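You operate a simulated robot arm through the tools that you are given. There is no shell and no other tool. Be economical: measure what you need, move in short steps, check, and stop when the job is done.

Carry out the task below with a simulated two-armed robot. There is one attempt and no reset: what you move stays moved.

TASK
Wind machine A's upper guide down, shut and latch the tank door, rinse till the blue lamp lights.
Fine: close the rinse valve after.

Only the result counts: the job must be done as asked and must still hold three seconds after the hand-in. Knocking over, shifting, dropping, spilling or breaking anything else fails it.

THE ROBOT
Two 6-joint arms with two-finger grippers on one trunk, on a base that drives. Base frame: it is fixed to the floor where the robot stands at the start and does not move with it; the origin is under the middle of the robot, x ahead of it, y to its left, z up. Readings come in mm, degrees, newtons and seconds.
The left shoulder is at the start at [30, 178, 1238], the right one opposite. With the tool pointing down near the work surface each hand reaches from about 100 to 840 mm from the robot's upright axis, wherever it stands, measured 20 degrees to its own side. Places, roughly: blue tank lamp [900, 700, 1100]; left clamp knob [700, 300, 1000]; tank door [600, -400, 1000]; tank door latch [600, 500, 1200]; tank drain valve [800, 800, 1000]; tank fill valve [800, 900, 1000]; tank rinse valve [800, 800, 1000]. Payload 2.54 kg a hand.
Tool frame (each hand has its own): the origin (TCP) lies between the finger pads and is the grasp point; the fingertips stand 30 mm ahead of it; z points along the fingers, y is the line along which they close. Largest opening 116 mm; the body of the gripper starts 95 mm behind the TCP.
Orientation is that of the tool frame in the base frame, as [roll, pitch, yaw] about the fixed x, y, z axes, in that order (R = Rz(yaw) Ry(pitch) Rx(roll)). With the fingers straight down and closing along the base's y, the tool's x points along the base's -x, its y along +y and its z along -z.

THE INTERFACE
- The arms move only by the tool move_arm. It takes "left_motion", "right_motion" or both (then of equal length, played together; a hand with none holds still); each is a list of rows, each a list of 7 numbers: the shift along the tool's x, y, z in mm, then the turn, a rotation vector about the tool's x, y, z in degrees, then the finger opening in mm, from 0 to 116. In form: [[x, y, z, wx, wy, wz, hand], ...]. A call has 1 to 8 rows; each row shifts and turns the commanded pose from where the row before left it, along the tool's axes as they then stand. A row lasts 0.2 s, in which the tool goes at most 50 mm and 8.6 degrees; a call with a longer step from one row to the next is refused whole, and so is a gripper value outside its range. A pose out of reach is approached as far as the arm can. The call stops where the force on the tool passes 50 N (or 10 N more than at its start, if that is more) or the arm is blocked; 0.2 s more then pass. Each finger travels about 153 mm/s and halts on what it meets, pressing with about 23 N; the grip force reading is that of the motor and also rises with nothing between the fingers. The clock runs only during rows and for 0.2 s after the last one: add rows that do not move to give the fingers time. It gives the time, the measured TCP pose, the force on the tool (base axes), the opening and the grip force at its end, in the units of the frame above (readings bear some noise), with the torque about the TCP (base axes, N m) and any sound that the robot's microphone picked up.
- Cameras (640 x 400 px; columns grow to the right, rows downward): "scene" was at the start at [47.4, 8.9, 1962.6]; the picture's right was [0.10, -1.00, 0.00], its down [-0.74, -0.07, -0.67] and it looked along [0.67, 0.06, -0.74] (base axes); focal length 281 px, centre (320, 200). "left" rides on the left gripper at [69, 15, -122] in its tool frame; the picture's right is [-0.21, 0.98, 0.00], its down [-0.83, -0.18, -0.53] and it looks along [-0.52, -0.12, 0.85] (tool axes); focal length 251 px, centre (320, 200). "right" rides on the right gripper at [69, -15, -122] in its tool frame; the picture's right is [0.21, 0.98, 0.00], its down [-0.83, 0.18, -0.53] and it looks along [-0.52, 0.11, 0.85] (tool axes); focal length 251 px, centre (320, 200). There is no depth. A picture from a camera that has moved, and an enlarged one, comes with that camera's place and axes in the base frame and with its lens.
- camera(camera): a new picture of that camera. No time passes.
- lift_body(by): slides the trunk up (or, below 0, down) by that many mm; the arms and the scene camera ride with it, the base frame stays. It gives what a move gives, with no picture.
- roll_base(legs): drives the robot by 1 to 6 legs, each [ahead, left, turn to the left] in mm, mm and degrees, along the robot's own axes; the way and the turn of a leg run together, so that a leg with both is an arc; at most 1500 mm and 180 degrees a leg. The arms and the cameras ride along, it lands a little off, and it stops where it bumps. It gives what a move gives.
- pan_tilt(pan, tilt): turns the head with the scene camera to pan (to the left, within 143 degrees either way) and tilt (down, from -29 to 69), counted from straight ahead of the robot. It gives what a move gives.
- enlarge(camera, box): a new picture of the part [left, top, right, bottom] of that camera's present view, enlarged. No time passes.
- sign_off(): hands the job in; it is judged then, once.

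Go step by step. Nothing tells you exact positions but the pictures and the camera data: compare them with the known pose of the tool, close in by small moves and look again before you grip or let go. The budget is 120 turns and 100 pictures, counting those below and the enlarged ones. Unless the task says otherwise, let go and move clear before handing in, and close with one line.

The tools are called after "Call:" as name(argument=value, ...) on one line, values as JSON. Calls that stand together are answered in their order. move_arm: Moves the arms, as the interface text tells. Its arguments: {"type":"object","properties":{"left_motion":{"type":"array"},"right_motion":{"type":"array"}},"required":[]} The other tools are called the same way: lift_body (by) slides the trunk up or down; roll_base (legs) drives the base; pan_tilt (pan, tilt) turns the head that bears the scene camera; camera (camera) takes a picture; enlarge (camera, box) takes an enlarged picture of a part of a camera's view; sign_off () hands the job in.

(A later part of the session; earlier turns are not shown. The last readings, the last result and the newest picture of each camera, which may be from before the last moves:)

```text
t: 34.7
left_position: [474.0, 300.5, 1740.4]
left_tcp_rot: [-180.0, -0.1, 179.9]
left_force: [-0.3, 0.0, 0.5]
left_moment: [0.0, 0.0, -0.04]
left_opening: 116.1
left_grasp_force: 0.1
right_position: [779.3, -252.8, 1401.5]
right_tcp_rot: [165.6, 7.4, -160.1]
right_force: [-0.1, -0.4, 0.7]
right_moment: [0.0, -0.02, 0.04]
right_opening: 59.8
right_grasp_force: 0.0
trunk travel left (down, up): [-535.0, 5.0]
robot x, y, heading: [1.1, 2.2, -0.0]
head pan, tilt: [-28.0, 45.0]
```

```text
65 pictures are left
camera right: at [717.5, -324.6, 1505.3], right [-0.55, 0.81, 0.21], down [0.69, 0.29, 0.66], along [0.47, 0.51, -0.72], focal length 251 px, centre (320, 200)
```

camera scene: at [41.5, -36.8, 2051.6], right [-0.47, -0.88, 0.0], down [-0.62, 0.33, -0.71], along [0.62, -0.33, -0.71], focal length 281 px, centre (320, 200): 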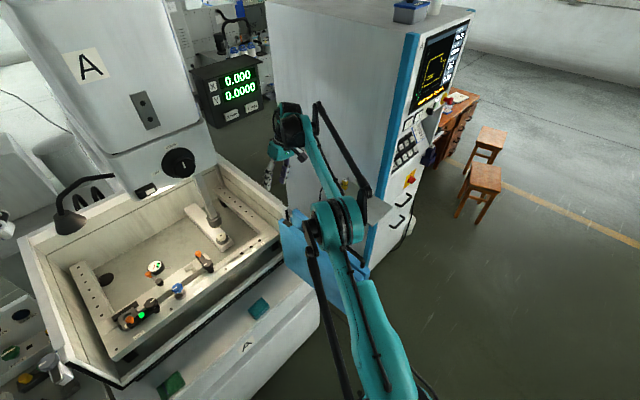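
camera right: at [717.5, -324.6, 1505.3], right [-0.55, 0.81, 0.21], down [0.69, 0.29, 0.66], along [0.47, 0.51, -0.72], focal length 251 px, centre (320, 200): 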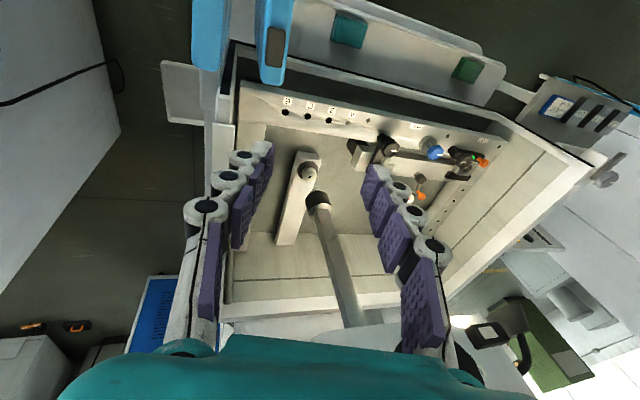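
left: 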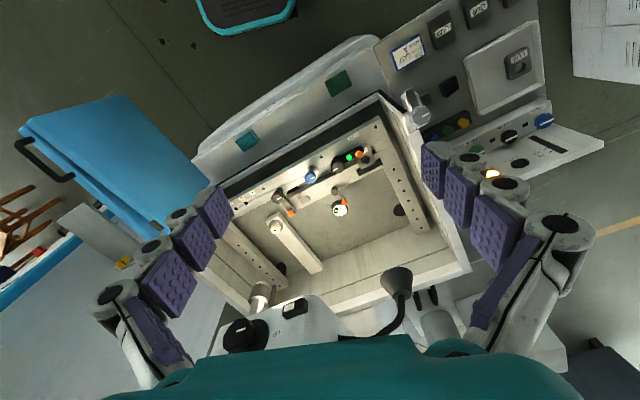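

The guide sits right down over the lower arm. Re-triangulating gives the keeper on leaf A at about (750, -261, 1186). I level the hand above leaf A.

Call:
move_arm(right_motion=[[25, 2, 0, 7.2, 3.8, 0, 60], [25, 2, 0, 7.3, 3.8, 0, 60], [25, 2, 30, 0, 0, 0, 60], [25, 2, 30, 0, 0, -2, 60], [0, 0, 30, 0, 0, 0, 60], [0, 0, 10, 0, 0, 0, 60]])

Call:
camera(camera="right")

```text
t: 36.1
left_position: [475.2, 302.1, 1740.9]
left_tcp_rot: [-180.0, 0.0, 179.9]
left_force: [0.2, 0.1, 0.1]
left_moment: [-0.01, 0.0, 0.01]
left_opening: 116.1
left_grasp_force: 0.0
right_position: [692.2, -252.5, 1291.9]
right_tcp_rot: [166.6, 9.0, -158.3]
right_force: [0.3, 0.9, 0.4]
right_moment: [-0.01, 0.02, -0.02]
right_opening: 59.8
right_grasp_force: 0.0
right hand out of reach, approached as far as the arm can: row 1, 2
trunk travel left (down, up): [-535.0, 5.0]
robot x, y, heading: [1.3, -2.0, -0.1]
head pan, tilt: [-28.0, 45.0]
```

```text
64 pictures are left
camera right: at [627.3, -325.5, 1394.1], right [-0.58, 0.79, 0.19], down [0.66, 0.32, 0.69], along [0.48, 0.52, -0.7], focal length 251 px, centre (320, 200)
```

right: 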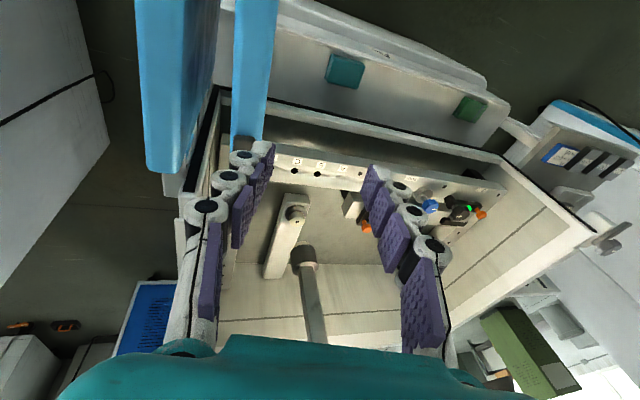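

Call:
move_arm(right_motion=[[5, -5, 0, 6.6, 4.6, 0, 60], [5, -8, 0, 6.6, 4.7, 0, 60], [5, -9, 0, 0, 0, 0, 60], [5, -8, 20, 0, 0, 0, 60], [0, 0, 20, 0, 0, 0, 60]])

Call:
camera(camera="right")

Call:
enlarge(camera="scene", box=[220, 120, 420, 280])

```text
t: 37.3
left_position: [474.5, 301.1, 1739.4]
left_tcp_rot: [-180.0, -0.1, 180.0]
left_force: [0.7, 0.1, -0.3]
left_moment: [0.02, 0.02, 0.02]
left_opening: 116.2
left_grasp_force: 0.0
right_position: [687.5, -278.1, 1244.9]
right_tcp_rot: [166.8, 9.3, -158.4]
right_force: [0.1, 0.8, 0.4]
right_moment: [-0.01, 0.03, 0.0]
right_opening: 59.8
right_grasp_force: 0.0
right hand out of reach, approached as far as the arm can: row 1, 2
trunk travel left (down, up): [-535.0, 5.0]
robot x, y, heading: [1.0, 0.9, 0.1]
head pan, tilt: [-28.0, 45.0]
```

```text
63 pictures are left
camera right: at [622.1, -349.3, 1347.0], right [-0.58, 0.79, 0.19], down [0.65, 0.32, 0.69], along [0.49, 0.52, -0.7], focal length 251 px, centre (320, 200)
```

right: 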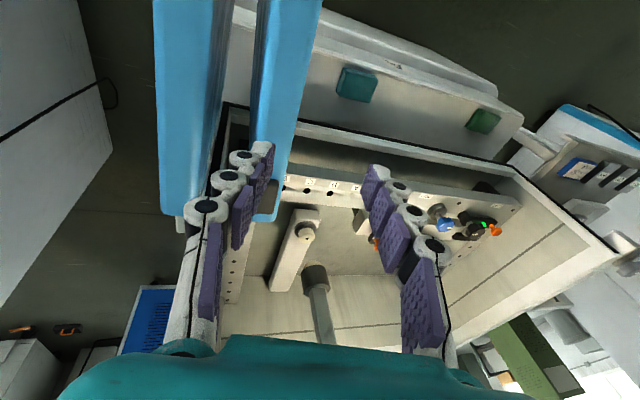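

```text
2.50 times, centred on (320, 200) of scene
camera zoom: at [42.2, -36.8, 2051.5], right [-0.47, -0.88, 0.0], down [-0.62, 0.33, -0.71], along [0.62, -0.33, -0.71], focal length 703 px, centre (320, 200)
```

zoom: 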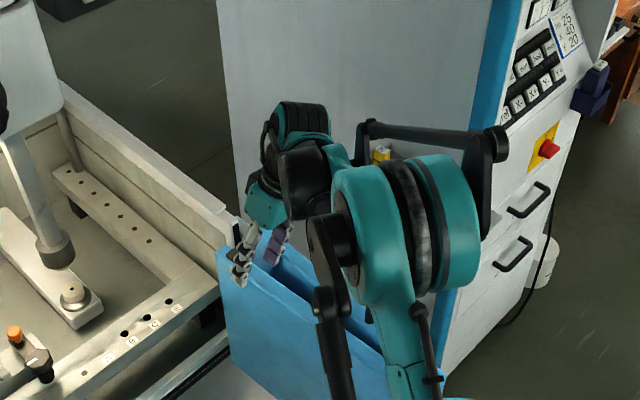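

Call:
move_arm(right_motion=[[0, -13, 0, 0, 0, 0, 60], [0, -13, 0, 0, 0, 0, 60], [0, 0, 0, 4, 0, 0, 60], [0, 0, 0, 4, 0, 0, 60], [0, 0, 0, 4, 0, 0, 60], [0, 0, 0, 0, 4, 0, 60], [0, 0, 0, 0, 4, 0, 60], [0, 0, 0, 0, 0, 0, 60]])

Call:
camera(camera="right")

```text
t: 39.1
left_position: [473.6, 303.0, 1740.1]
left_tcp_rot: [-180.0, 0.1, -180.0]
left_force: [-0.5, 0.0, -0.4]
left_moment: [0.07, 0.0, 0.0]
left_opening: 116.3
left_grasp_force: 0.1
right_position: [694.6, -304.0, 1239.3]
right_tcp_rot: [167.6, 10.4, -158.6]
right_force: [0.0, -0.3, 0.0]
right_moment: [-0.02, -0.01, 0.01]
right_opening: 59.7
right_grasp_force: 0.1
right hand out of reach, approached as far as the arm can: row 3, 4, 5, 7
trunk travel left (down, up): [-535.0, 5.0]
robot x, y, heading: [2.2, 0.6, -0.0]
head pan, tilt: [-28.0, 45.0]
```

```text
61 pictures are left
camera right: at [627.2, -375.5, 1341.0], right [-0.58, 0.8, 0.17], down [0.64, 0.32, 0.7], along [0.51, 0.51, -0.69], focal length 251 px, centre (320, 200)
```

right: 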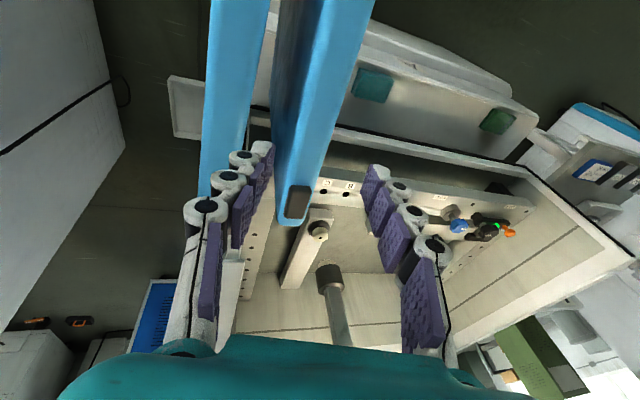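

The fingers straddle leaf A, with one over the gap between the leaves. The wrist is at a joint limit with a ~13° tilt, which is tolerable here. I go down onto the edge.

Call:
move_arm(right_motion=[[0, -4, 15, 0, 0, 0, 60], [0, 0, 15, 0, 0, 0, 60], [0, 0, 15, 0, 0, 0, 60], [0, 0, 15, 0, 0, 0, 60], [0, 0, 15, 0, 0, 0, 60]])

Call:
camera(camera="right")

Call:
enlarge(camera="scene", box=[220, 150, 380, 270])

```text
t: 40.3
left_position: [476.3, 301.1, 1740.8]
left_tcp_rot: [-180.0, 0.0, -179.9]
left_force: [-0.1, -0.4, -0.4]
left_moment: [-0.01, 0.0, 0.01]
left_opening: 116.0
left_grasp_force: 0.0
right_position: [703.4, -287.2, 1164.5]
right_tcp_rot: [167.5, 10.4, -158.7]
right_force: [-0.6, 0.9, -0.9]
right_moment: [0.01, 0.0, -0.02]
right_opening: 59.8
right_grasp_force: 0.1
trunk travel left (down, up): [-535.0, 5.0]
robot x, y, heading: [3.3, 1.1, -0.0]
head pan, tilt: [-28.0, 45.0]
```

```text
60 pictures are left
camera right: at [636.0, -358.5, 1266.6], right [-0.58, 0.8, 0.17], down [0.64, 0.32, 0.7], along [0.51, 0.51, -0.69], focal length 251 px, centre (320, 200)
```

right: 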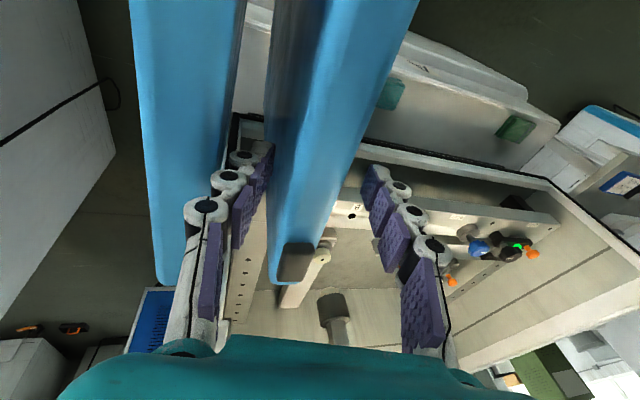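

```text
3.33 times, centred on (300, 210) of scene
camera zoom: at [41.7, -36.9, 2051.6], right [-0.47, -0.88, 0.0], down [-0.62, 0.33, -0.71], along [0.62, -0.33, -0.71], focal length 938 px, centre (387, 167)
```

zoom: 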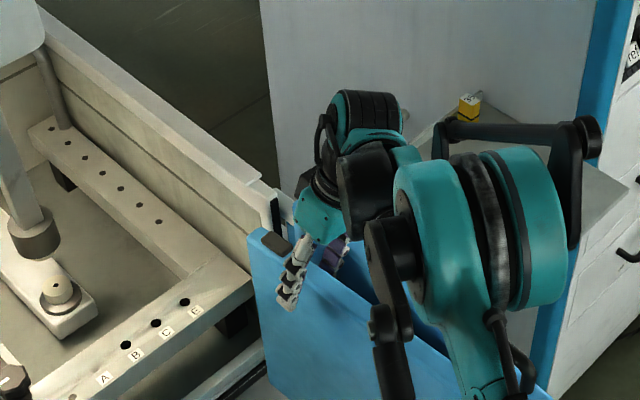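

Leaf A is caged. I narrow the fingers a bit and draw its free end left along the tank front, turning the hand with it.

Call:
move_arm(right_motion=[[0, 0, 0, 0, 0, 0, 46], [-4, 26, 6, 0, 0, -2, 46], [-4, 26, 6, 0, 0, -2.5, 46], [-4, 26, 6, 0, 0, -2.5, 46], [-4, 26, 6, 0, 0, -2.5, 46], [0, 0, 0, 0, 0, 0, 46]])

Call:
camera(camera="right")

Call:
camera(camera="scene")

```text
t: 41.7
left_position: [474.6, 302.0, 1740.1]
left_tcp_rot: [179.9, 0.1, -179.9]
left_force: [-0.1, 0.6, 0.7]
left_moment: [0.02, -0.02, 0.01]
left_opening: 116.2
left_grasp_force: 0.2
right_position: [672.2, -183.9, 1167.1]
right_tcp_rot: [169.2, 12.4, -149.2]
right_force: [0.1, -0.4, 0.2]
right_moment: [0.0, -0.01, 0.0]
right_opening: 46.1
right_grasp_force: 0.1
trunk travel left (down, up): [-535.0, 5.0]
robot x, y, heading: [1.1, 1.3, 0.0]
head pan, tilt: [-28.0, 45.0]
```

```text
58 pictures are left
camera right: at [612.0, -264.5, 1267.3], right [-0.71, 0.7, 0.13], down [0.55, 0.42, 0.72], along [0.45, 0.58, -0.68], focal length 251 px, centre (320, 200)
```

right: 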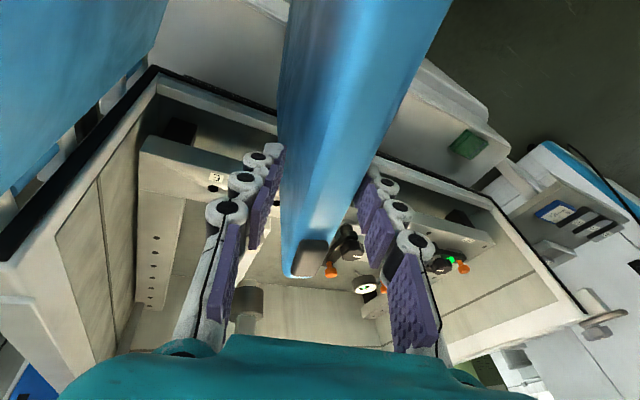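

```text
57 pictures are left
camera scene: at [41.1, -37.1, 2051.6], right [-0.47, -0.88, 0.0], down [-0.62, 0.33, -0.71], along [0.62, -0.33, -0.71], focal length 281 px, centre (320, 200)
```

scene: 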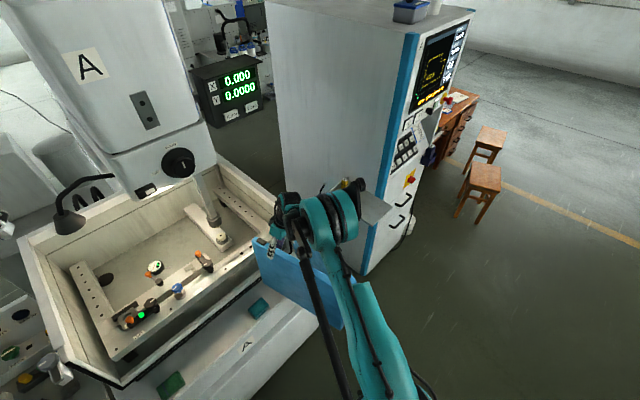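

Leaf A follows nicely and B starts moving. I continue leftward.

Call:
move_arm(right_motion=[[-9, 24, 6.5, 0, 0, -2.5, 46], [-9, 24, 6.5, 0, 0, -2.5, 46], [-10, 24, 6.5, 0, 0, -2.5, 46], [-11, 24, 6.5, 0, 0, -2.5, 46], [-11, 24, 6.5, 0, 0, -2.5, 46], [-12, 24, 6.5, 0, 0, -2.5, 46], [-12, 24, 6.5, 0, 0, -2.5, 46], [0, 0, 0, 0, 0, 0, 46]])

Call:
camera(camera="right")

Call:
camera(camera="scene")

```text
t: 43.5
left_position: [473.6, 301.6, 1741.7]
left_tcp_rot: [-180.0, 0.1, -179.9]
left_force: [-0.1, 0.5, -1.2]
left_moment: [-0.01, 0.01, -0.01]
left_opening: 116.1
left_grasp_force: 0.1
right_position: [625.0, -4.2, 1167.0]
right_tcp_rot: [172.3, 16.0, -131.4]
right_force: [-0.5, 0.7, 0.6]
right_moment: [-0.02, 0.03, 0.02]
right_opening: 46.6
right_grasp_force: 0.7
trunk travel left (down, up): [-535.0, 5.0]
robot x, y, heading: [1.3, -1.5, -0.0]
head pan, tilt: [-28.0, 45.0]
```

```text
56 pictures are left
camera right: at [582.9, -100.2, 1261.4], right [-0.89, 0.46, 0.07], down [0.34, 0.55, 0.76], along [0.31, 0.7, -0.65], focal length 251 px, centre (320, 200)
```

right: 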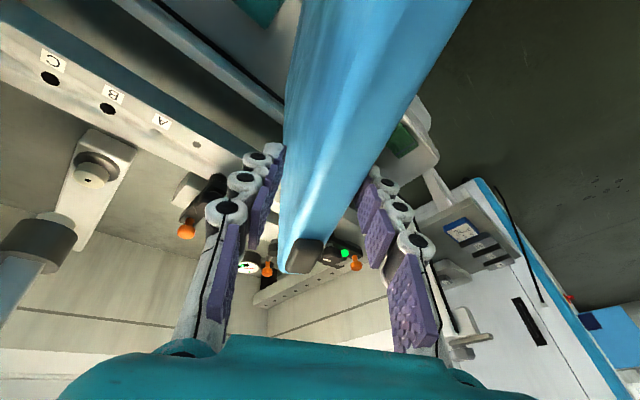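

```text
55 pictures are left
camera scene: at [41.0, -37.3, 2051.6], right [-0.47, -0.88, 0.0], down [-0.62, 0.33, -0.71], along [0.62, -0.33, -0.71], focal length 281 px, centre (320, 200)
```

scene: 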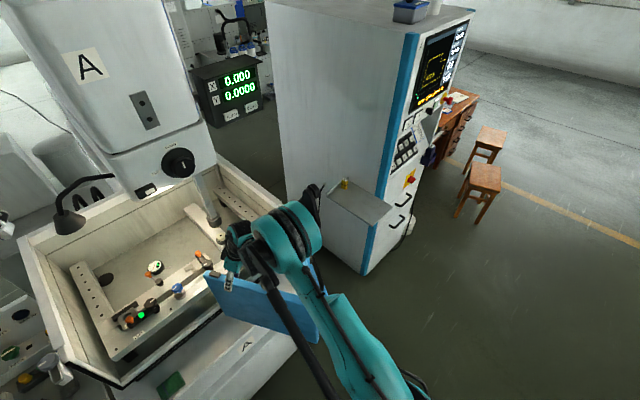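

Call:
move_arm(right_motion=[[-20, 19, 8.5, 0, 0, -3, 46], [-21, 18, 8.5, 0, 0, -3, 46], [-22, 17, 8.5, 0, 0, -3, 46], [-23, 16, 8.5, 0, 0, -3, 46], [-24, 15, 8.5, 0, 0, -3, 46], [-25, 14, 8.5, 0, 0, -3, 46], [-26, 12, 8.5, 0, 0, -3, 46], [0, 0, 0, 0, 0, 0, 46]])

Call:
pan_tilt(pan=8, tilt=50)

Call:
camera(camera="right")

Call:
camera(camera="scene")

```text
t: 45.3
left_position: [474.6, 301.8, 1740.9]
left_tcp_rot: [-180.0, 0.0, 180.0]
left_force: [-0.7, 0.5, -0.5]
left_moment: [-0.02, 0.01, 0.01]
left_opening: 116.4
left_grasp_force: 0.1
right_position: [622.7, 182.5, 1165.2]
right_tcp_rot: [176.9, 19.5, -109.8]
right_force: [0.1, -1.4, 1.0]
right_moment: [0.0, 0.0, 0.0]
right_opening: 46.3
right_grasp_force: 0.1
right hand out of reach, approached as far as the arm can: row 1, 2, 3, 4
trunk travel left (down, up): [-535.0, 5.0]
robot x, y, heading: [-1.3, -3.8, -0.3]
head pan, tilt: [-28.0, 45.0]
```

```text
t: 46.3
left_position: [474.2, 301.3, 1740.3]
left_tcp_rot: [179.9, 0.1, 180.0]
left_force: [-0.2, -0.3, 0.7]
left_moment: [-0.03, 0.0, 0.0]
left_opening: 115.9
left_grasp_force: 0.1
right_position: [623.3, 182.7, 1165.1]
right_tcp_rot: [176.9, 19.4, -109.7]
right_force: [0.2, -0.4, -0.1]
right_moment: [0.05, 0.02, 0.0]
right_opening: 46.3
right_grasp_force: 0.0
trunk travel left (down, up): [-535.0, 5.0]
robot x, y, heading: [-0.1, 0.4, -0.0]
head pan, tilt: [8.0, 50.0]
```

```text
54 pictures are left
camera right: at [608.2, 74.8, 1255.9], right [-0.99, 0.12, -0.02], down [0.06, 0.61, 0.79], along [0.11, 0.78, -0.62], focal length 251 px, centre (320, 200)
```

right: 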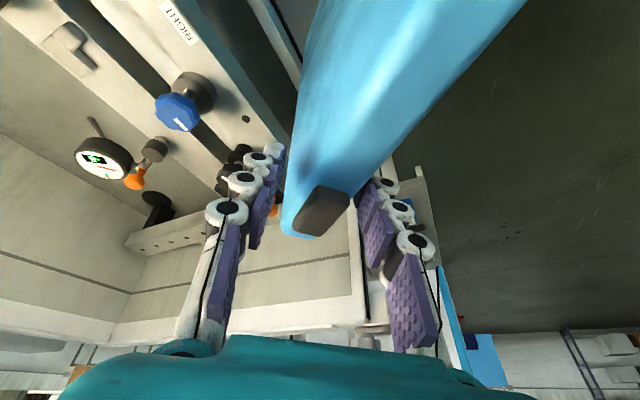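

```text
53 pictures are left
camera scene: at [45.7, 12.2, 2044.7], right [0.14, -0.99, 0.0], down [-0.76, -0.11, -0.64], along [0.64, 0.09, -0.77], focal length 281 px, centre (320, 200)
```

scene: 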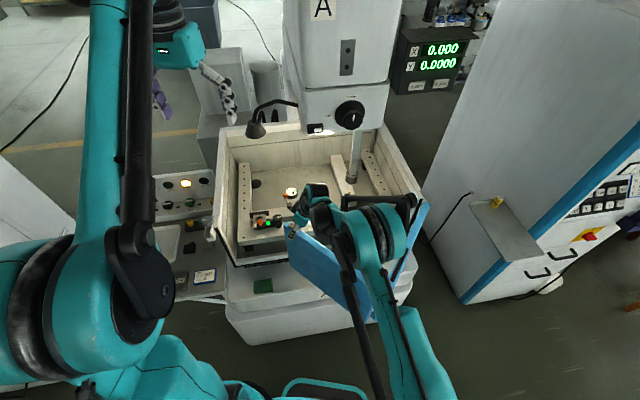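

Call:
move_arm(right_motion=[[-19, 11, 7.6, 0, 0, -2, 46], [-20, 10, 7.6, 0, 0, -2, 46], [-20, 9, 7.6, 0, 0, -2, 46], [-20, 8, 7.6, 0, 0, -2, 46], [-20, 7, 7.6, 0, 0, -2, 46], [0, 0, 0, 0, 0, 0, 46]])

Call:
camera(camera="right")

Call:
camera(camera="scene")

```text
t: 47.7
left_position: [475.1, 301.4, 1739.7]
left_tcp_rot: [180.0, 0.1, -180.0]
left_force: [-0.2, -0.8, 0.2]
left_moment: [0.01, 0.0, -0.01]
left_opening: 115.9
left_grasp_force: 0.1
right_position: [618.0, 277.4, 1161.0]
right_tcp_rot: [179.4, 20.7, -99.1]
right_force: [-0.6, -0.3, 0.0]
right_moment: [-0.01, -0.01, 0.01]
right_opening: 46.1
right_grasp_force: 0.4
right hand out of reach, approached as far as the arm can: row 1, 2, 3, 4, 5
trunk travel left (down, up): [-535.0, 5.0]
robot x, y, heading: [-0.1, 2.2, -0.2]
head pan, tilt: [8.0, 50.0]
```

```text
52 pictures are left
camera right: at [617.9, 168.0, 1250.4], right [-1.0, -0.05, -0.07], down [-0.08, 0.6, 0.79], along [0.0, 0.8, -0.61], focal length 251 px, centre (320, 200)
```

right: 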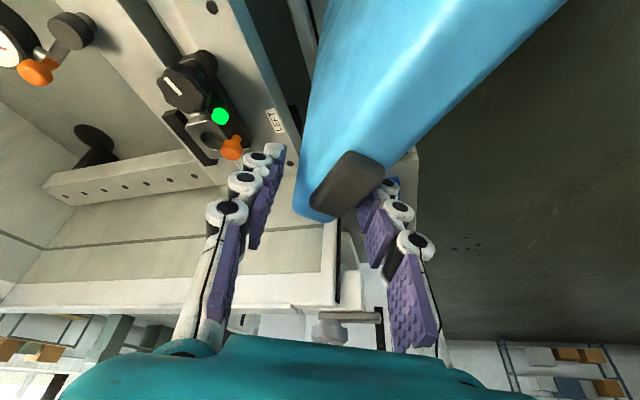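

```text
51 pictures are left
camera scene: at [45.6, 11.3, 2044.7], right [0.14, -0.99, 0.0], down [-0.76, -0.11, -0.64], along [0.64, 0.09, -0.77], focal length 281 px, centre (320, 200)
```

scene: 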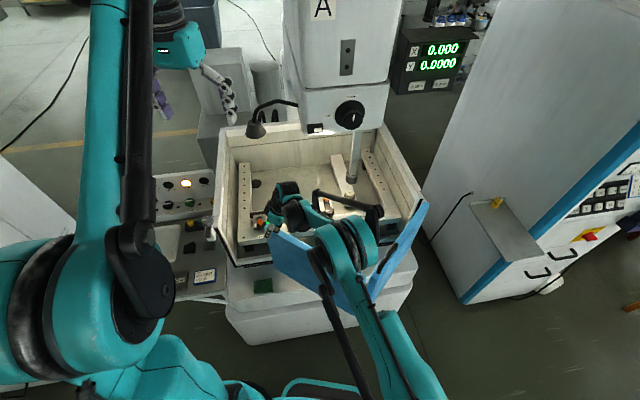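

The V is opening well. The right arm is near its reach limit, so I drive the base left a little, carrying the caged leaf end along.

Call:
roll_base(legs=[[0, 60, 0]])

Call:
camera(camera="right")

Call:
camera(camera="scene")

```text
t: 48.7
left_position: [475.4, 352.3, 1740.7]
left_tcp_rot: [179.8, 0.2, 180.0]
left_force: [0.5, -0.4, 0.5]
left_moment: [0.1, 0.0, -0.01]
left_opening: 115.8
left_grasp_force: 0.1
right_position: [618.2, 331.1, 1162.3]
right_tcp_rot: [179.3, 20.8, -99.3]
right_force: [-0.6, -0.3, -0.5]
right_moment: [0.03, 0.02, 0.01]
right_opening: 45.9
right_grasp_force: 0.0
trunk travel left (down, up): [-535.0, 5.0]
robot x, y, heading: [1.2, 57.2, -0.2]
head pan, tilt: [8.0, 50.0]
```

```text
50 pictures are left
camera right: at [618.1, 221.9, 1251.0], right [-1.0, -0.05, -0.07], down [-0.08, 0.6, 0.8], along [0.0, 0.8, -0.6], focal length 251 px, centre (320, 200)
```

right: 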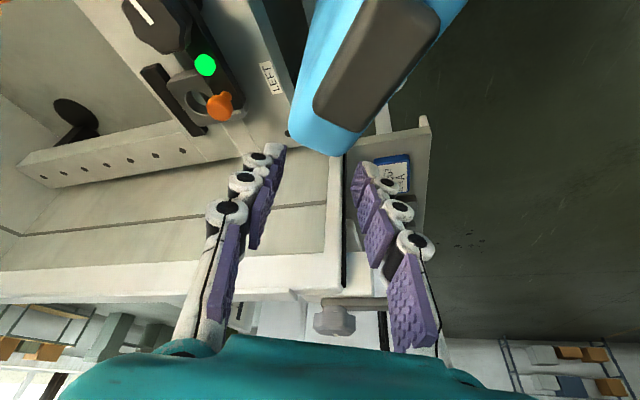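

```text
49 pictures are left
camera scene: at [45.5, 63.4, 2044.7], right [0.14, -0.99, 0.0], down [-0.76, -0.1, -0.64], along [0.64, 0.09, -0.77], focal length 281 px, centre (320, 200)
```

scene: 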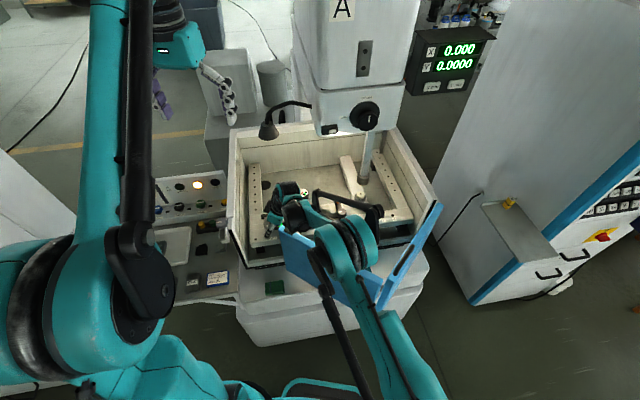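

The loose cage slid along the leaf to its end. The V is open enough that pressing the fold inward should straighten it, so I lift the right hand out and bring it in front of the fold.

Call:
move_arm(right_motion=[[0, 0, -40, 0, 0, 0, 50], [0, 0, -45, 0, 0, 0, 50], [0, 0, -40, 0, 0, 0, 50], [35, 25, -15, 0, 0, 8, 50], [35, 28, -15, 0, 0, 8, 40], [35, 25, -15, 0, 0, 8, 20], [38, 20, -15, 0, 0, 8, 0], [40, 10, -15, 0, 0, 8, 0]])

Call:
move_arm(right_motion=[[40, -10, -10, 0, 0, 8, 0], [40, -18, -5, 0, 0, 8, 0], [30, -25, 0, 0, 0, 8, 0], [20, -30, 0, 0, 0, 8, 0], [0, -30, 0, 0, 0, 0, 0]])

Call:
camera(camera="scene")

Call:
camera(camera="right")

```text
t: 50.5
left_position: [472.1, 357.8, 1741.4]
left_tcp_rot: [180.0, 0.1, 179.9]
left_force: [-0.3, 0.0, 0.2]
left_moment: [0.04, -0.07, 0.02]
left_opening: 116.0
left_grasp_force: 0.1
right_position: [433.3, 152.8, 1296.0]
right_tcp_rot: [165.9, 15.4, -141.1]
right_force: [-0.5, -0.3, -0.2]
right_moment: [-0.01, -0.02, 0.0]
right_opening: 0.0
right_grasp_force: 22.9
trunk travel left (down, up): [-535.0, 5.0]
robot x, y, heading: [0.5, 59.5, -0.0]
head pan, tilt: [8.0, 50.0]
```

```text
t: 51.7
left_position: [474.1, 359.8, 1740.6]
left_tcp_rot: [180.0, 0.1, 179.9]
left_force: [0.1, -0.4, -0.3]
left_moment: [-0.01, 0.01, 0.01]
left_opening: 116.1
left_grasp_force: 0.1
right_position: [375.5, -48.9, 1255.2]
right_tcp_rot: [160.2, 5.6, -172.1]
right_force: [0.7, 0.1, 0.2]
right_moment: [0.01, -0.01, -0.02]
right_opening: 0.0
right_grasp_force: 22.8
right hand out of reach, approached as far as the arm can: row 3, 4, 5
trunk travel left (down, up): [-535.0, 5.0]
robot x, y, heading: [-1.6, 60.0, 0.0]
head pan, tilt: [8.0, 50.0]
```

```text
48 pictures are left
camera scene: at [45.5, 70.0, 2044.7], right [0.14, -0.99, 0.0], down [-0.76, -0.11, -0.64], along [0.64, 0.09, -0.77], focal length 281 px, centre (320, 200)
```

scene: 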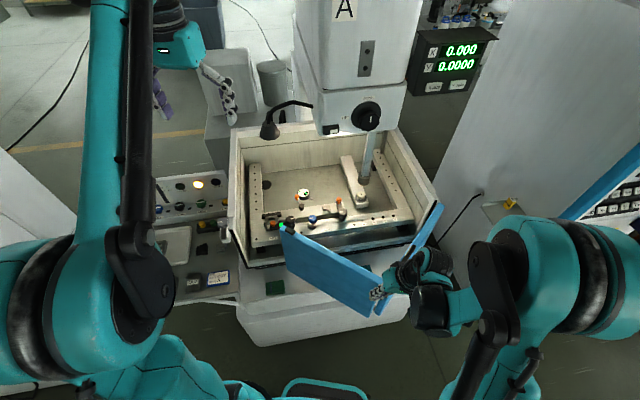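

```text
47 pictures are left
camera right: at [304.5, -115.2, 1357.3], right [-0.37, 0.88, 0.31], down [0.76, 0.09, 0.64], along [0.53, 0.47, -0.7], focal length 251 px, centre (320, 200)
```

right: 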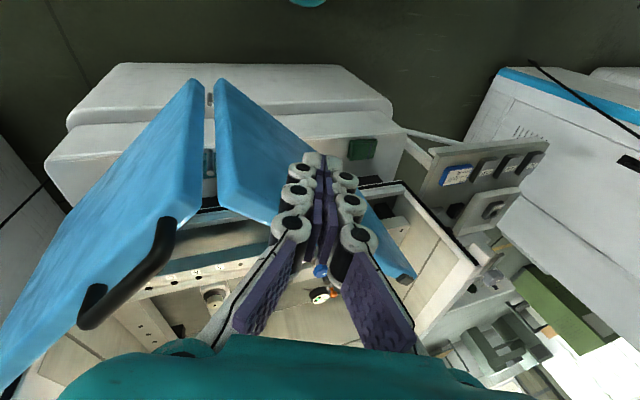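

I see the fold hinge at about (390, -75) with the closed hand above it. I back off, lower in front of the fold, then push.

Call:
move_arm(right_motion=[[25, 4, 0, 0, 0, 0, 0], [25, 4, 0, 0, 0, 0, 0], [3, -7, 28, 0, 0, 0, 0], [3, -7, 28, 0, 0, 0, 0], [3, -6, 28, 0, 0, 0, 0], [2, -6, 28, 0, 0, 0, 0]])

Call:
camera(camera="right")

```text
t: 53.1
left_position: [474.6, 360.8, 1739.5]
left_tcp_rot: [179.9, 0.0, -180.0]
left_force: [0.7, 0.5, -1.0]
left_moment: [-0.01, 0.03, 0.02]
left_opening: 116.2
left_grasp_force: 0.1
right_position: [359.0, -38.7, 1263.2]
right_tcp_rot: [160.1, 5.7, -172.1]
right_force: [-0.9, 0.1, 0.1]
right_moment: [-0.01, 0.02, -0.02]
right_opening: 0.0
right_grasp_force: 22.4
right hand out of reach, approached as far as the arm can: row 1, 2, 3, 4, 5, 6
trunk travel left (down, up): [-535.0, 5.0]
robot x, y, heading: [-0.5, 63.1, -0.2]
head pan, tilt: [8.0, 50.0]
```

```text
46 pictures are left
camera right: at [288.4, -105.6, 1365.6], right [-0.37, 0.88, 0.31], down [0.76, 0.1, 0.64], along [0.53, 0.47, -0.7], focal length 251 px, centre (320, 200)
```

right: 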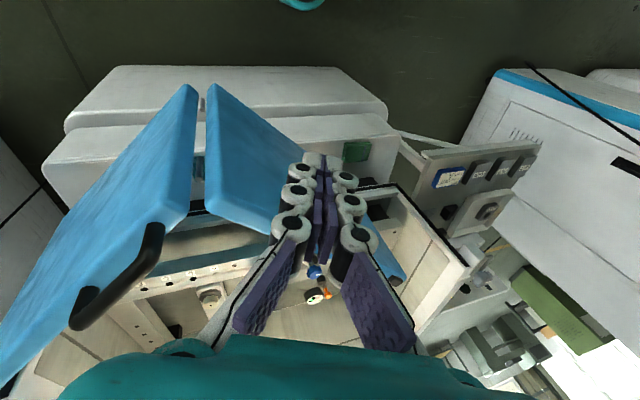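

The right arm is cramped this close in. I drive the base back 220 mm to give it room.

Call:
roll_base(legs=[[-220, 0, 0]])

Call:
move_arm(right_motion=[[-10, 0, 0, 8, 0, 0, 0], [-10, 0, 0, 8, 0, 0, 0], [-10, 0, 0, 4, 4, 0, 0], [-10, 0, 0, 0, 0, 0, 0]])

Call:
camera(camera="scene")

```text
t: 54.8
left_position: [260.7, 360.0, 1740.4]
left_tcp_rot: [180.0, 0.0, 179.9]
left_force: [-0.4, 0.0, -1.3]
left_moment: [-0.02, 0.03, -0.02]
left_opening: 116.0
left_grasp_force: 0.1
right_position: [143.0, -39.7, 1262.6]
right_tcp_rot: [160.1, 5.6, -172.2]
right_force: [1.1, 0.3, -0.1]
right_moment: [0.0, 0.01, 0.01]
right_opening: 0.1
right_grasp_force: 22.2
trunk travel left (down, up): [-535.0, 5.0]
robot x, y, heading: [-213.2, 60.6, -0.3]
head pan, tilt: [8.0, 50.0]
```

```text
t: 55.8
left_position: [260.0, 360.7, 1740.4]
left_tcp_rot: [-180.0, 0.1, 179.9]
left_force: [-0.2, -0.1, 0.1]
left_moment: [-0.01, 0.0, 0.04]
left_opening: 115.9
left_grasp_force: 0.0
right_position: [183.0, -45.5, 1267.1]
right_tcp_rot: [164.2, 3.7, -172.2]
right_force: [0.6, 0.1, -0.5]
right_moment: [0.01, 0.01, 0.0]
right_opening: 0.0
right_grasp_force: 22.6
right hand out of reach, approached as far as the arm can: row 1, 2, 3
trunk travel left (down, up): [-535.0, 5.0]
robot x, y, heading: [-217.0, 59.7, -0.3]
head pan, tilt: [8.0, 50.0]
```

```text
45 pictures are left
camera scene: at [-168.8, 71.8, 2044.6], right [0.14, -0.99, 0.0], down [-0.76, -0.11, -0.64], along [0.64, 0.09, -0.77], focal length 281 px, centre (320, 200)
```

scene: 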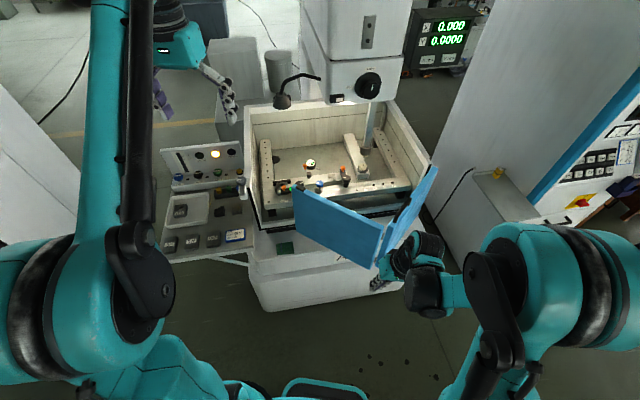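

Call:
move_arm(right_motion=[[-25, 0, 0, 4, 0, 0, 0], [-25, 0, 0, 4, 0, 0, 0], [-25, 0, 0, 4, 0, 0, 0], [-25, 0, 0, 4, 0, 0, 0], [0, 0, 30, 0, 2, 0, 0], [0, 0, 30, 0, 0, 0, 0], [0, 0, 30, 0, 0, 0, 0], [0, 0, 30, 0, 0, 0, 0]])

Call:
camera(camera="right")

```text
t: 57.5
left_position: [260.3, 359.9, 1740.4]
left_tcp_rot: [-179.9, -0.1, 179.9]
left_force: [0.9, -0.8, -0.5]
left_moment: [0.0, 0.07, -0.01]
left_opening: 116.2
left_grasp_force: 0.0
right_position: [288.3, -45.1, 1158.0]
right_tcp_rot: [164.2, 3.6, -172.4]
right_force: [0.9, 0.6, -0.5]
right_moment: [0.01, 0.0, -0.05]
right_opening: 0.1
right_grasp_force: 22.9
right hand out of reach, approached as far as the arm can: row 1, 2, 3, 4, 5, 6, 7, 8
trunk travel left (down, up): [-535.0, 5.0]
robot x, y, heading: [-212.4, 58.7, 0.0]
head pan, tilt: [8.0, 50.0]
```

```text
44 pictures are left
camera right: at [219.1, -103.2, 1266.3], right [-0.35, 0.9, 0.25], down [0.78, 0.13, 0.62], along [0.52, 0.41, -0.75], focal length 251 px, centre (320, 200)
```

right: 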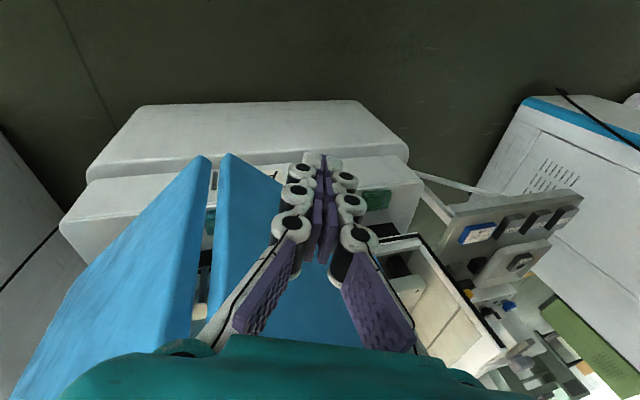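

The fingertips are in front of leaf A just left of the fold. Now I push inward gently.

Call:
move_arm(right_motion=[[-28, 0, 2, 0, 0, 0, 0], [-28, 0, 2, 0, 0, 0, 0], [-28, 2, 3, 0, 0, 0, 0], [-28, 4, 4, 0, 0, 0, 0], [-28, 6, 4, 0, 0, 0, 0], [-28, 8, 5, 0, 0, 0, 0]])

Call:
camera(camera="scene")

```text
t: 59.0
left_position: [251.0, 366.4, 1740.7]
left_tcp_rot: [-179.8, 0.3, 179.9]
left_force: [-0.6, 0.8, 0.4]
left_moment: [-0.09, -0.05, -0.02]
left_opening: 116.3
left_grasp_force: 0.1
right_position: [443.6, -33.3, 1159.0]
right_tcp_rot: [164.4, 3.9, -172.1]
right_force: [-24.2, 12.0, -11.8]
right_moment: [0.04, -0.17, -0.18]
right_opening: 0.0
right_grasp_force: 22.7
right hand out of reach, approached as far as the arm can: row 2, 3, 4, 5, 6
trunk travel left (down, up): [-535.0, 5.0]
robot x, y, heading: [-218.3, 58.0, -0.0]
head pan, tilt: [8.0, 50.0]
```

```text
43 pictures are left
camera scene: at [-179.1, 78.5, 2044.6], right [0.14, -0.99, 0.0], down [-0.76, -0.11, -0.65], along [0.64, 0.09, -0.76], focal length 281 px, centre (320, 200)
```

scene: 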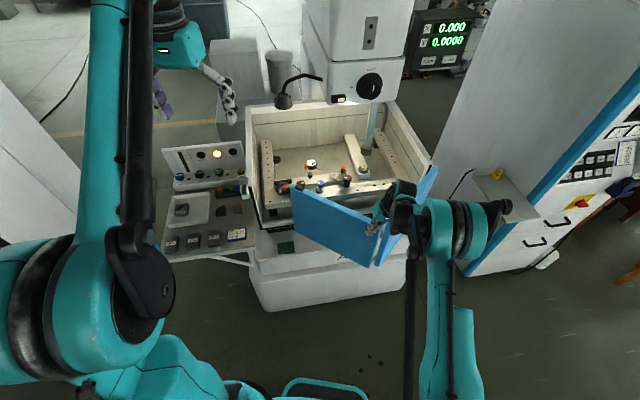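

Pushing leaf A's face near the fold presses mostly along leaf B, so it can't turn it. I should push on leaf B's outer face toward the left instead; I lift over and go to B's right side.

Call:
move_arm(right_motion=[[30, 0, 0, 0, 0, 0, 0], [0, 0, -40, 0, 0, 0, 0], [0, 0, -40, 0, 0, 0, 0], [0, 0, -20, 0, 0, 0, 0], [0, -45, -10, 0, 0, 0, 0], [0, -45, -10, 0, 0, 0, 0], [0, -45, -10, 0, 0, 0, 0], [0, -40, -10, 0, 0, 0, 0]])

Call:
camera(camera="right")

Call:
camera(camera="scene")

```text
t: 60.8
left_position: [259.7, 358.5, 1740.8]
left_tcp_rot: [-180.0, 0.1, 179.9]
left_force: [0.6, 0.6, -0.2]
left_moment: [0.04, 0.01, 0.01]
left_opening: 115.9
left_grasp_force: 0.0
right_position: [440.0, -251.4, 1242.7]
right_tcp_rot: [163.9, 3.8, -173.0]
right_force: [-0.3, -0.7, -0.6]
right_moment: [0.03, 0.01, 0.02]
right_opening: 0.0
right_grasp_force: 22.5
trunk travel left (down, up): [-535.0, 5.0]
robot x, y, heading: [-218.2, 60.6, -0.3]
head pan, tilt: [8.0, 50.0]
```

```text
42 pictures are left
camera right: at [370.8, -309.1, 1350.5], right [-0.35, 0.9, 0.26], down [0.78, 0.12, 0.62], along [0.53, 0.41, -0.74], focal length 251 px, centre (320, 200)
```

right: 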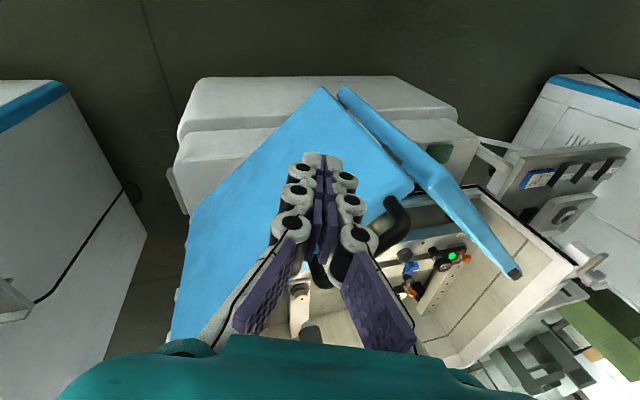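

```text
41 pictures are left
camera scene: at [-170.1, 68.6, 2044.7], right [0.14, -0.99, 0.0], down [-0.76, -0.1, -0.64], along [0.64, 0.09, -0.77], focal length 281 px, centre (320, 200)
```

scene: 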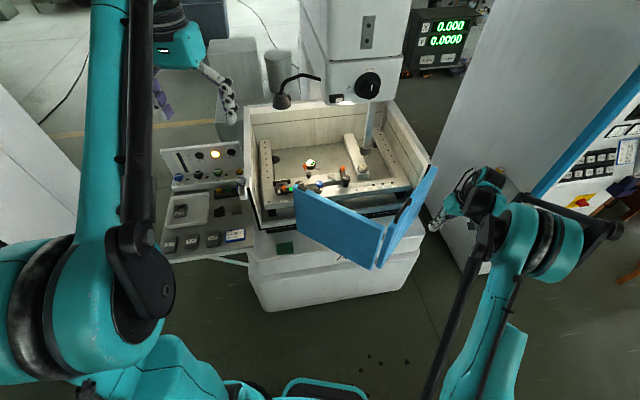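

Call:
move_arm(right_motion=[[0, 0, 35, 0, 0, 0, 0], [0, 0, 35, 0, 0, 0, 0], [0, 0, 30, 0, 0, 0, 0], [-8, 12, 4, 0, 0, 0, 0], [-8, 12, 4, 0, 0, 0, 0], [-8, 12, 4, 0, 0, 0, 0], [-8, 12, 4, 0, 0, 0, 0], [-8, 12, 4, 0, 0, 0, 0]])

Call:
camera(camera="right")

```text
t: 62.5
left_position: [259.2, 359.9, 1739.4]
left_tcp_rot: [180.0, 0.2, 180.0]
left_force: [0.1, 0.5, 0.5]
left_moment: [0.02, 0.01, 0.01]
left_opening: 116.0
left_grasp_force: 0.2
right_position: [475.0, -154.7, 1148.0]
right_tcp_rot: [164.3, 3.7, -173.0]
right_force: [0.2, 0.7, -0.7]
right_moment: [-0.01, -0.01, 0.0]
right_opening: 0.0
right_grasp_force: 23.4
trunk travel left (down, up): [-535.0, 5.0]
robot x, y, heading: [-212.1, 60.5, -0.1]
head pan, tilt: [8.0, 50.0]
```

```text
40 pictures are left
camera right: at [406.8, -211.6, 1256.2], right [-0.35, 0.9, 0.25], down [0.78, 0.13, 0.62], along [0.52, 0.41, -0.75], focal length 251 px, centre (320, 200)
```

right: 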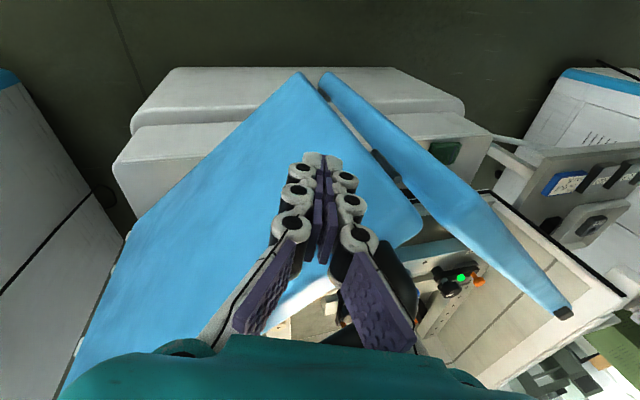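

Call:
move_arm(right_motion=[[-13, 13, 5, 0, 0, 0, 0], [-13, 13, 5, 0, 0, 0, 0], [-13, 13, 5, 0, 0, 0, 0], [-13, 13, 5, 0, 0, 0, 0], [-14, 13, 5, 0, 0, 0, 0], [-14, 13, 5, 0, 0, 0, 0], [-14, 12, 5, 0, 0, 0, 0], [-14, 12, 5, 0, 0, 0, 0]])

Call:
camera(camera="scene")

Call:
camera(camera="right")

```text
t: 64.3
left_position: [259.8, 360.4, 1740.5]
left_tcp_rot: [-179.8, 0.2, 179.9]
left_force: [0.2, 0.8, 0.6]
left_moment: [-0.02, 0.0, 0.02]
left_opening: 116.2
left_grasp_force: 0.0
right_position: [564.9, -38.4, 1145.8]
right_tcp_rot: [164.3, 3.9, -172.4]
right_force: [0.4, -0.6, 0.2]
right_moment: [-0.01, 0.01, -0.01]
right_opening: 0.1
right_grasp_force: 23.3
right hand out of reach, approached as far as the arm can: row 8
trunk travel left (down, up): [-535.0, 5.0]
robot x, y, heading: [-216.0, 59.5, 0.0]
head pan, tilt: [8.0, 50.0]
```

```text
39 pictures are left
camera scene: at [-169.9, 71.6, 2044.7], right [0.14, -0.99, 0.0], down [-0.76, -0.11, -0.64], along [0.64, 0.09, -0.77], focal length 281 px, centre (320, 200)
```

scene: 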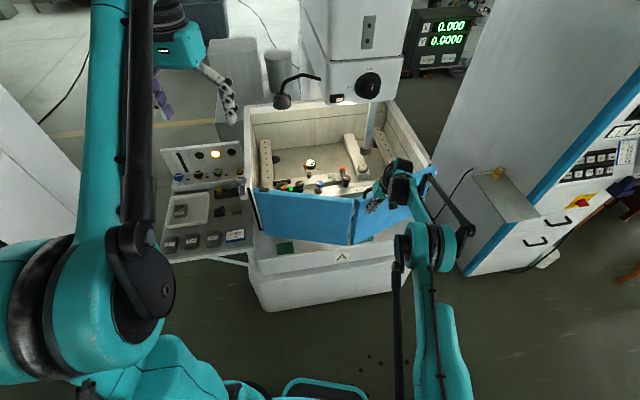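

```text
38 pictures are left
camera right: at [495.9, -96.0, 1252.9], right [-0.36, 0.9, 0.25], down [0.78, 0.13, 0.62], along [0.52, 0.41, -0.75], focal length 251 px, centre (320, 200)
```

right: 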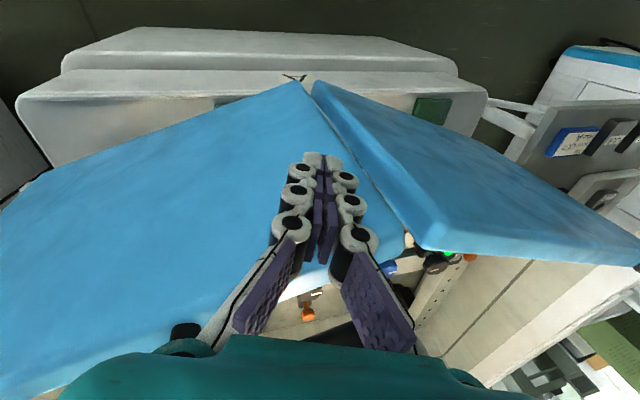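

The door is nearly straight and its end is almost at the latch. I drive the base forward and left a bit so the hand carries the fold further in.

Call:
roll_base(legs=[[80, 40, 0]])

Call:
camera(camera="scene")

```text
t: 65.5
left_position: [337.8, 399.4, 1742.5]
left_tcp_rot: [-179.9, 0.2, 179.9]
left_force: [-0.5, 1.1, 0.0]
left_moment: [0.03, -0.02, 0.02]
left_opening: 115.6
left_grasp_force: 0.0
right_position: [644.6, 0.4, 1146.2]
right_tcp_rot: [164.2, 4.0, -172.4]
right_force: [0.1, -0.6, 0.2]
right_moment: [0.01, -0.02, -0.02]
right_opening: 0.0
right_grasp_force: 23.4
trunk travel left (down, up): [-535.0, 5.0]
robot x, y, heading: [-137.6, 96.2, -0.1]
head pan, tilt: [8.0, 50.0]
```

```text
37 pictures are left
camera scene: at [-91.9, 110.1, 2044.7], right [0.14, -0.99, 0.0], down [-0.76, -0.1, -0.64], along [0.64, 0.09, -0.77], focal length 281 px, centre (320, 200)
```

scene: 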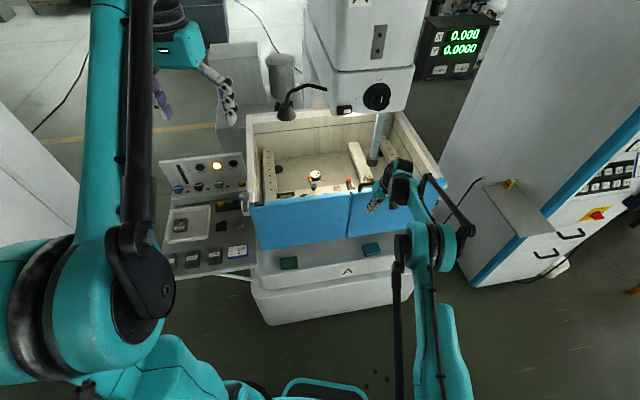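

Call:
move_arm(right_motion=[[-10, 1, 0, 0, 0, 0, 0], [-10, 1, 0, 0, 0, 0, 0], [-10, 1, 0, 0, 0, 0, 0], [-10, 1, 0, 0, 0, 0, 0], [-10, 1, 0, 0, 0, 0, 0], [-10, 1, 0, 0, 0, 0, 0]])

Call:
enlarge(camera="scene", box=[160, 110, 480, 310])

Call:
enlarge(camera="scene", box=[220, 170, 284, 230])

```text
t: 66.9
left_position: [340.9, 399.1, 1740.1]
left_tcp_rot: [-179.9, -0.1, 179.9]
left_force: [0.2, 0.3, 0.1]
left_moment: [-0.03, 0.01, -0.01]
left_opening: 116.0
left_grasp_force: 0.1
right_position: [657.1, 4.6, 1171.5]
right_tcp_rot: [164.1, 3.9, -172.3]
right_force: [0.0, 0.2, 0.8]
right_moment: [0.0, 0.05, -0.01]
right_opening: 0.1
right_grasp_force: 23.2
right hand out of reach, approached as far as the arm can: row 1, 2, 3, 4, 5, 6
trunk travel left (down, up): [-535.0, 5.0]
robot x, y, heading: [-138.5, 97.8, -0.1]
head pan, tilt: [8.0, 50.0]
```

```text
2.00 times, centred on (320, 210) of scene
camera zoom: at [-88.8, 111.3, 2044.6], right [0.14, -0.99, 0.0], down [-0.76, -0.1, -0.64], along [0.64, 0.09, -0.77], focal length 563 px, centre (320, 180)
```

zoom: 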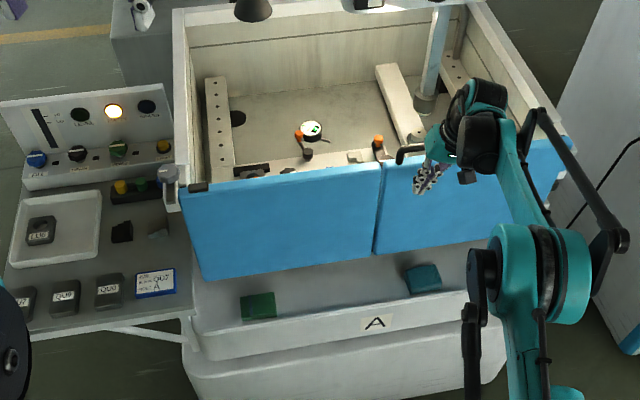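

```text
6.67 times, centred on (252, 200) of scene
camera zoom: at [-88.8, 111.3, 2044.6], right [0.14, -0.99, 0.0], down [-0.76, -0.1, -0.64], along [0.64, 0.09, -0.77], focal length 1876 px, centre (773, 200)
```

zoom: 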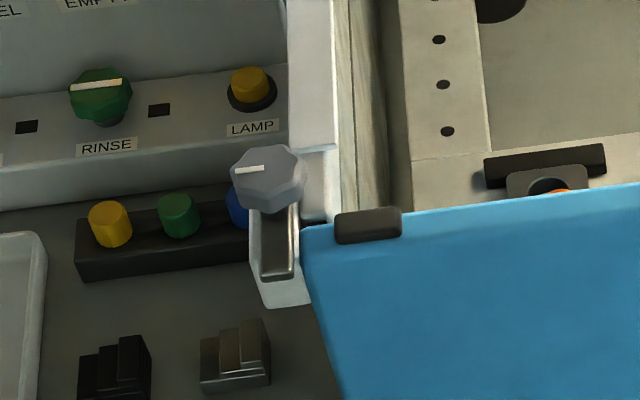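

The door is shut flat; the latch is a grey octagonal knob on a post at the left with its bar pointing toward me. I withdraw the right hand, then bring the base and left hand to the latch.

Call:
move_arm(right_motion=[[40, 0, 0, 0, 0, 0, 0], [40, 0, -20, 0, 0, 0, 0], [40, -20, -30, 0, 0, 0, 0], [40, -30, -40, 0, 0, 0, 0], [40, -30, -40, 0, 0, 0, 0]])

Call:
roll_base(legs=[[90, 60, 0]])

Call:
camera(camera="left")

Call:
camera(camera="scene")

```text
refused: row 3 steps farther than a row can; nothing moved
```

```text
t: 67.8
left_position: [377.2, 425.4, 1740.3]
left_tcp_rot: [-179.9, 0.2, 179.7]
left_force: [-0.6, 1.1, -0.4]
left_moment: [-0.11, -0.06, 0.03]
left_opening: 116.1
left_grasp_force: 0.1
right_position: [688.0, 21.1, 1172.1]
right_tcp_rot: [164.7, 2.0, -172.0]
right_force: [-15.2, -15.0, -6.6]
right_moment: [-0.33, 0.33, 0.15]
right_opening: 0.0
right_grasp_force: 22.8
trunk travel left (down, up): [-535.0, 5.0]
robot x, y, heading: [-93.8, 126.7, -0.2]
head pan, tilt: [8.0, 50.0]
stopped in leg 1: the force on the tool passed its limit at 126 N (the readings are from after the stop); the commanded pose is now the measured one
```

```text
34 pictures are left
camera left: at [309.9, 440.6, 1862.7], right [0.22, 0.98, 0.0], down [0.82, -0.19, 0.54], along [0.52, -0.12, -0.84], focal length 251 px, centre (320, 200)
```

left: 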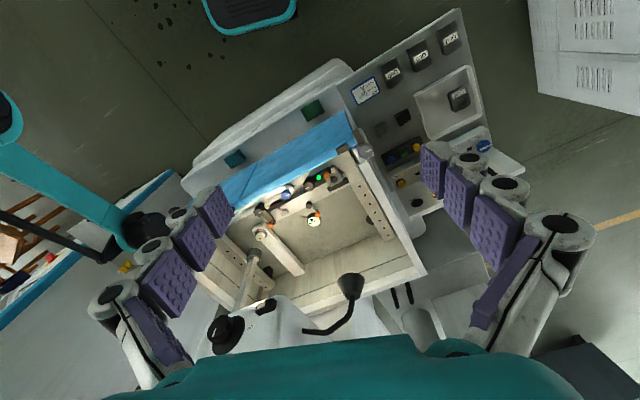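

```text
33 pictures are left
camera scene: at [-52.1, 138.8, 2044.6], right [0.13, -0.99, 0.0], down [-0.76, -0.1, -0.64], along [0.64, 0.09, -0.76], focal length 281 px, centre (320, 200)
```

scene: 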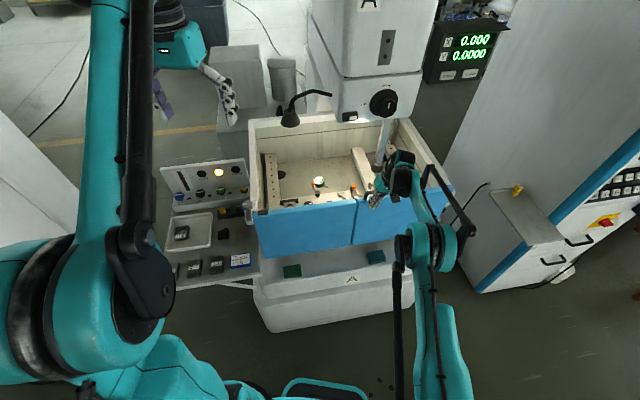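

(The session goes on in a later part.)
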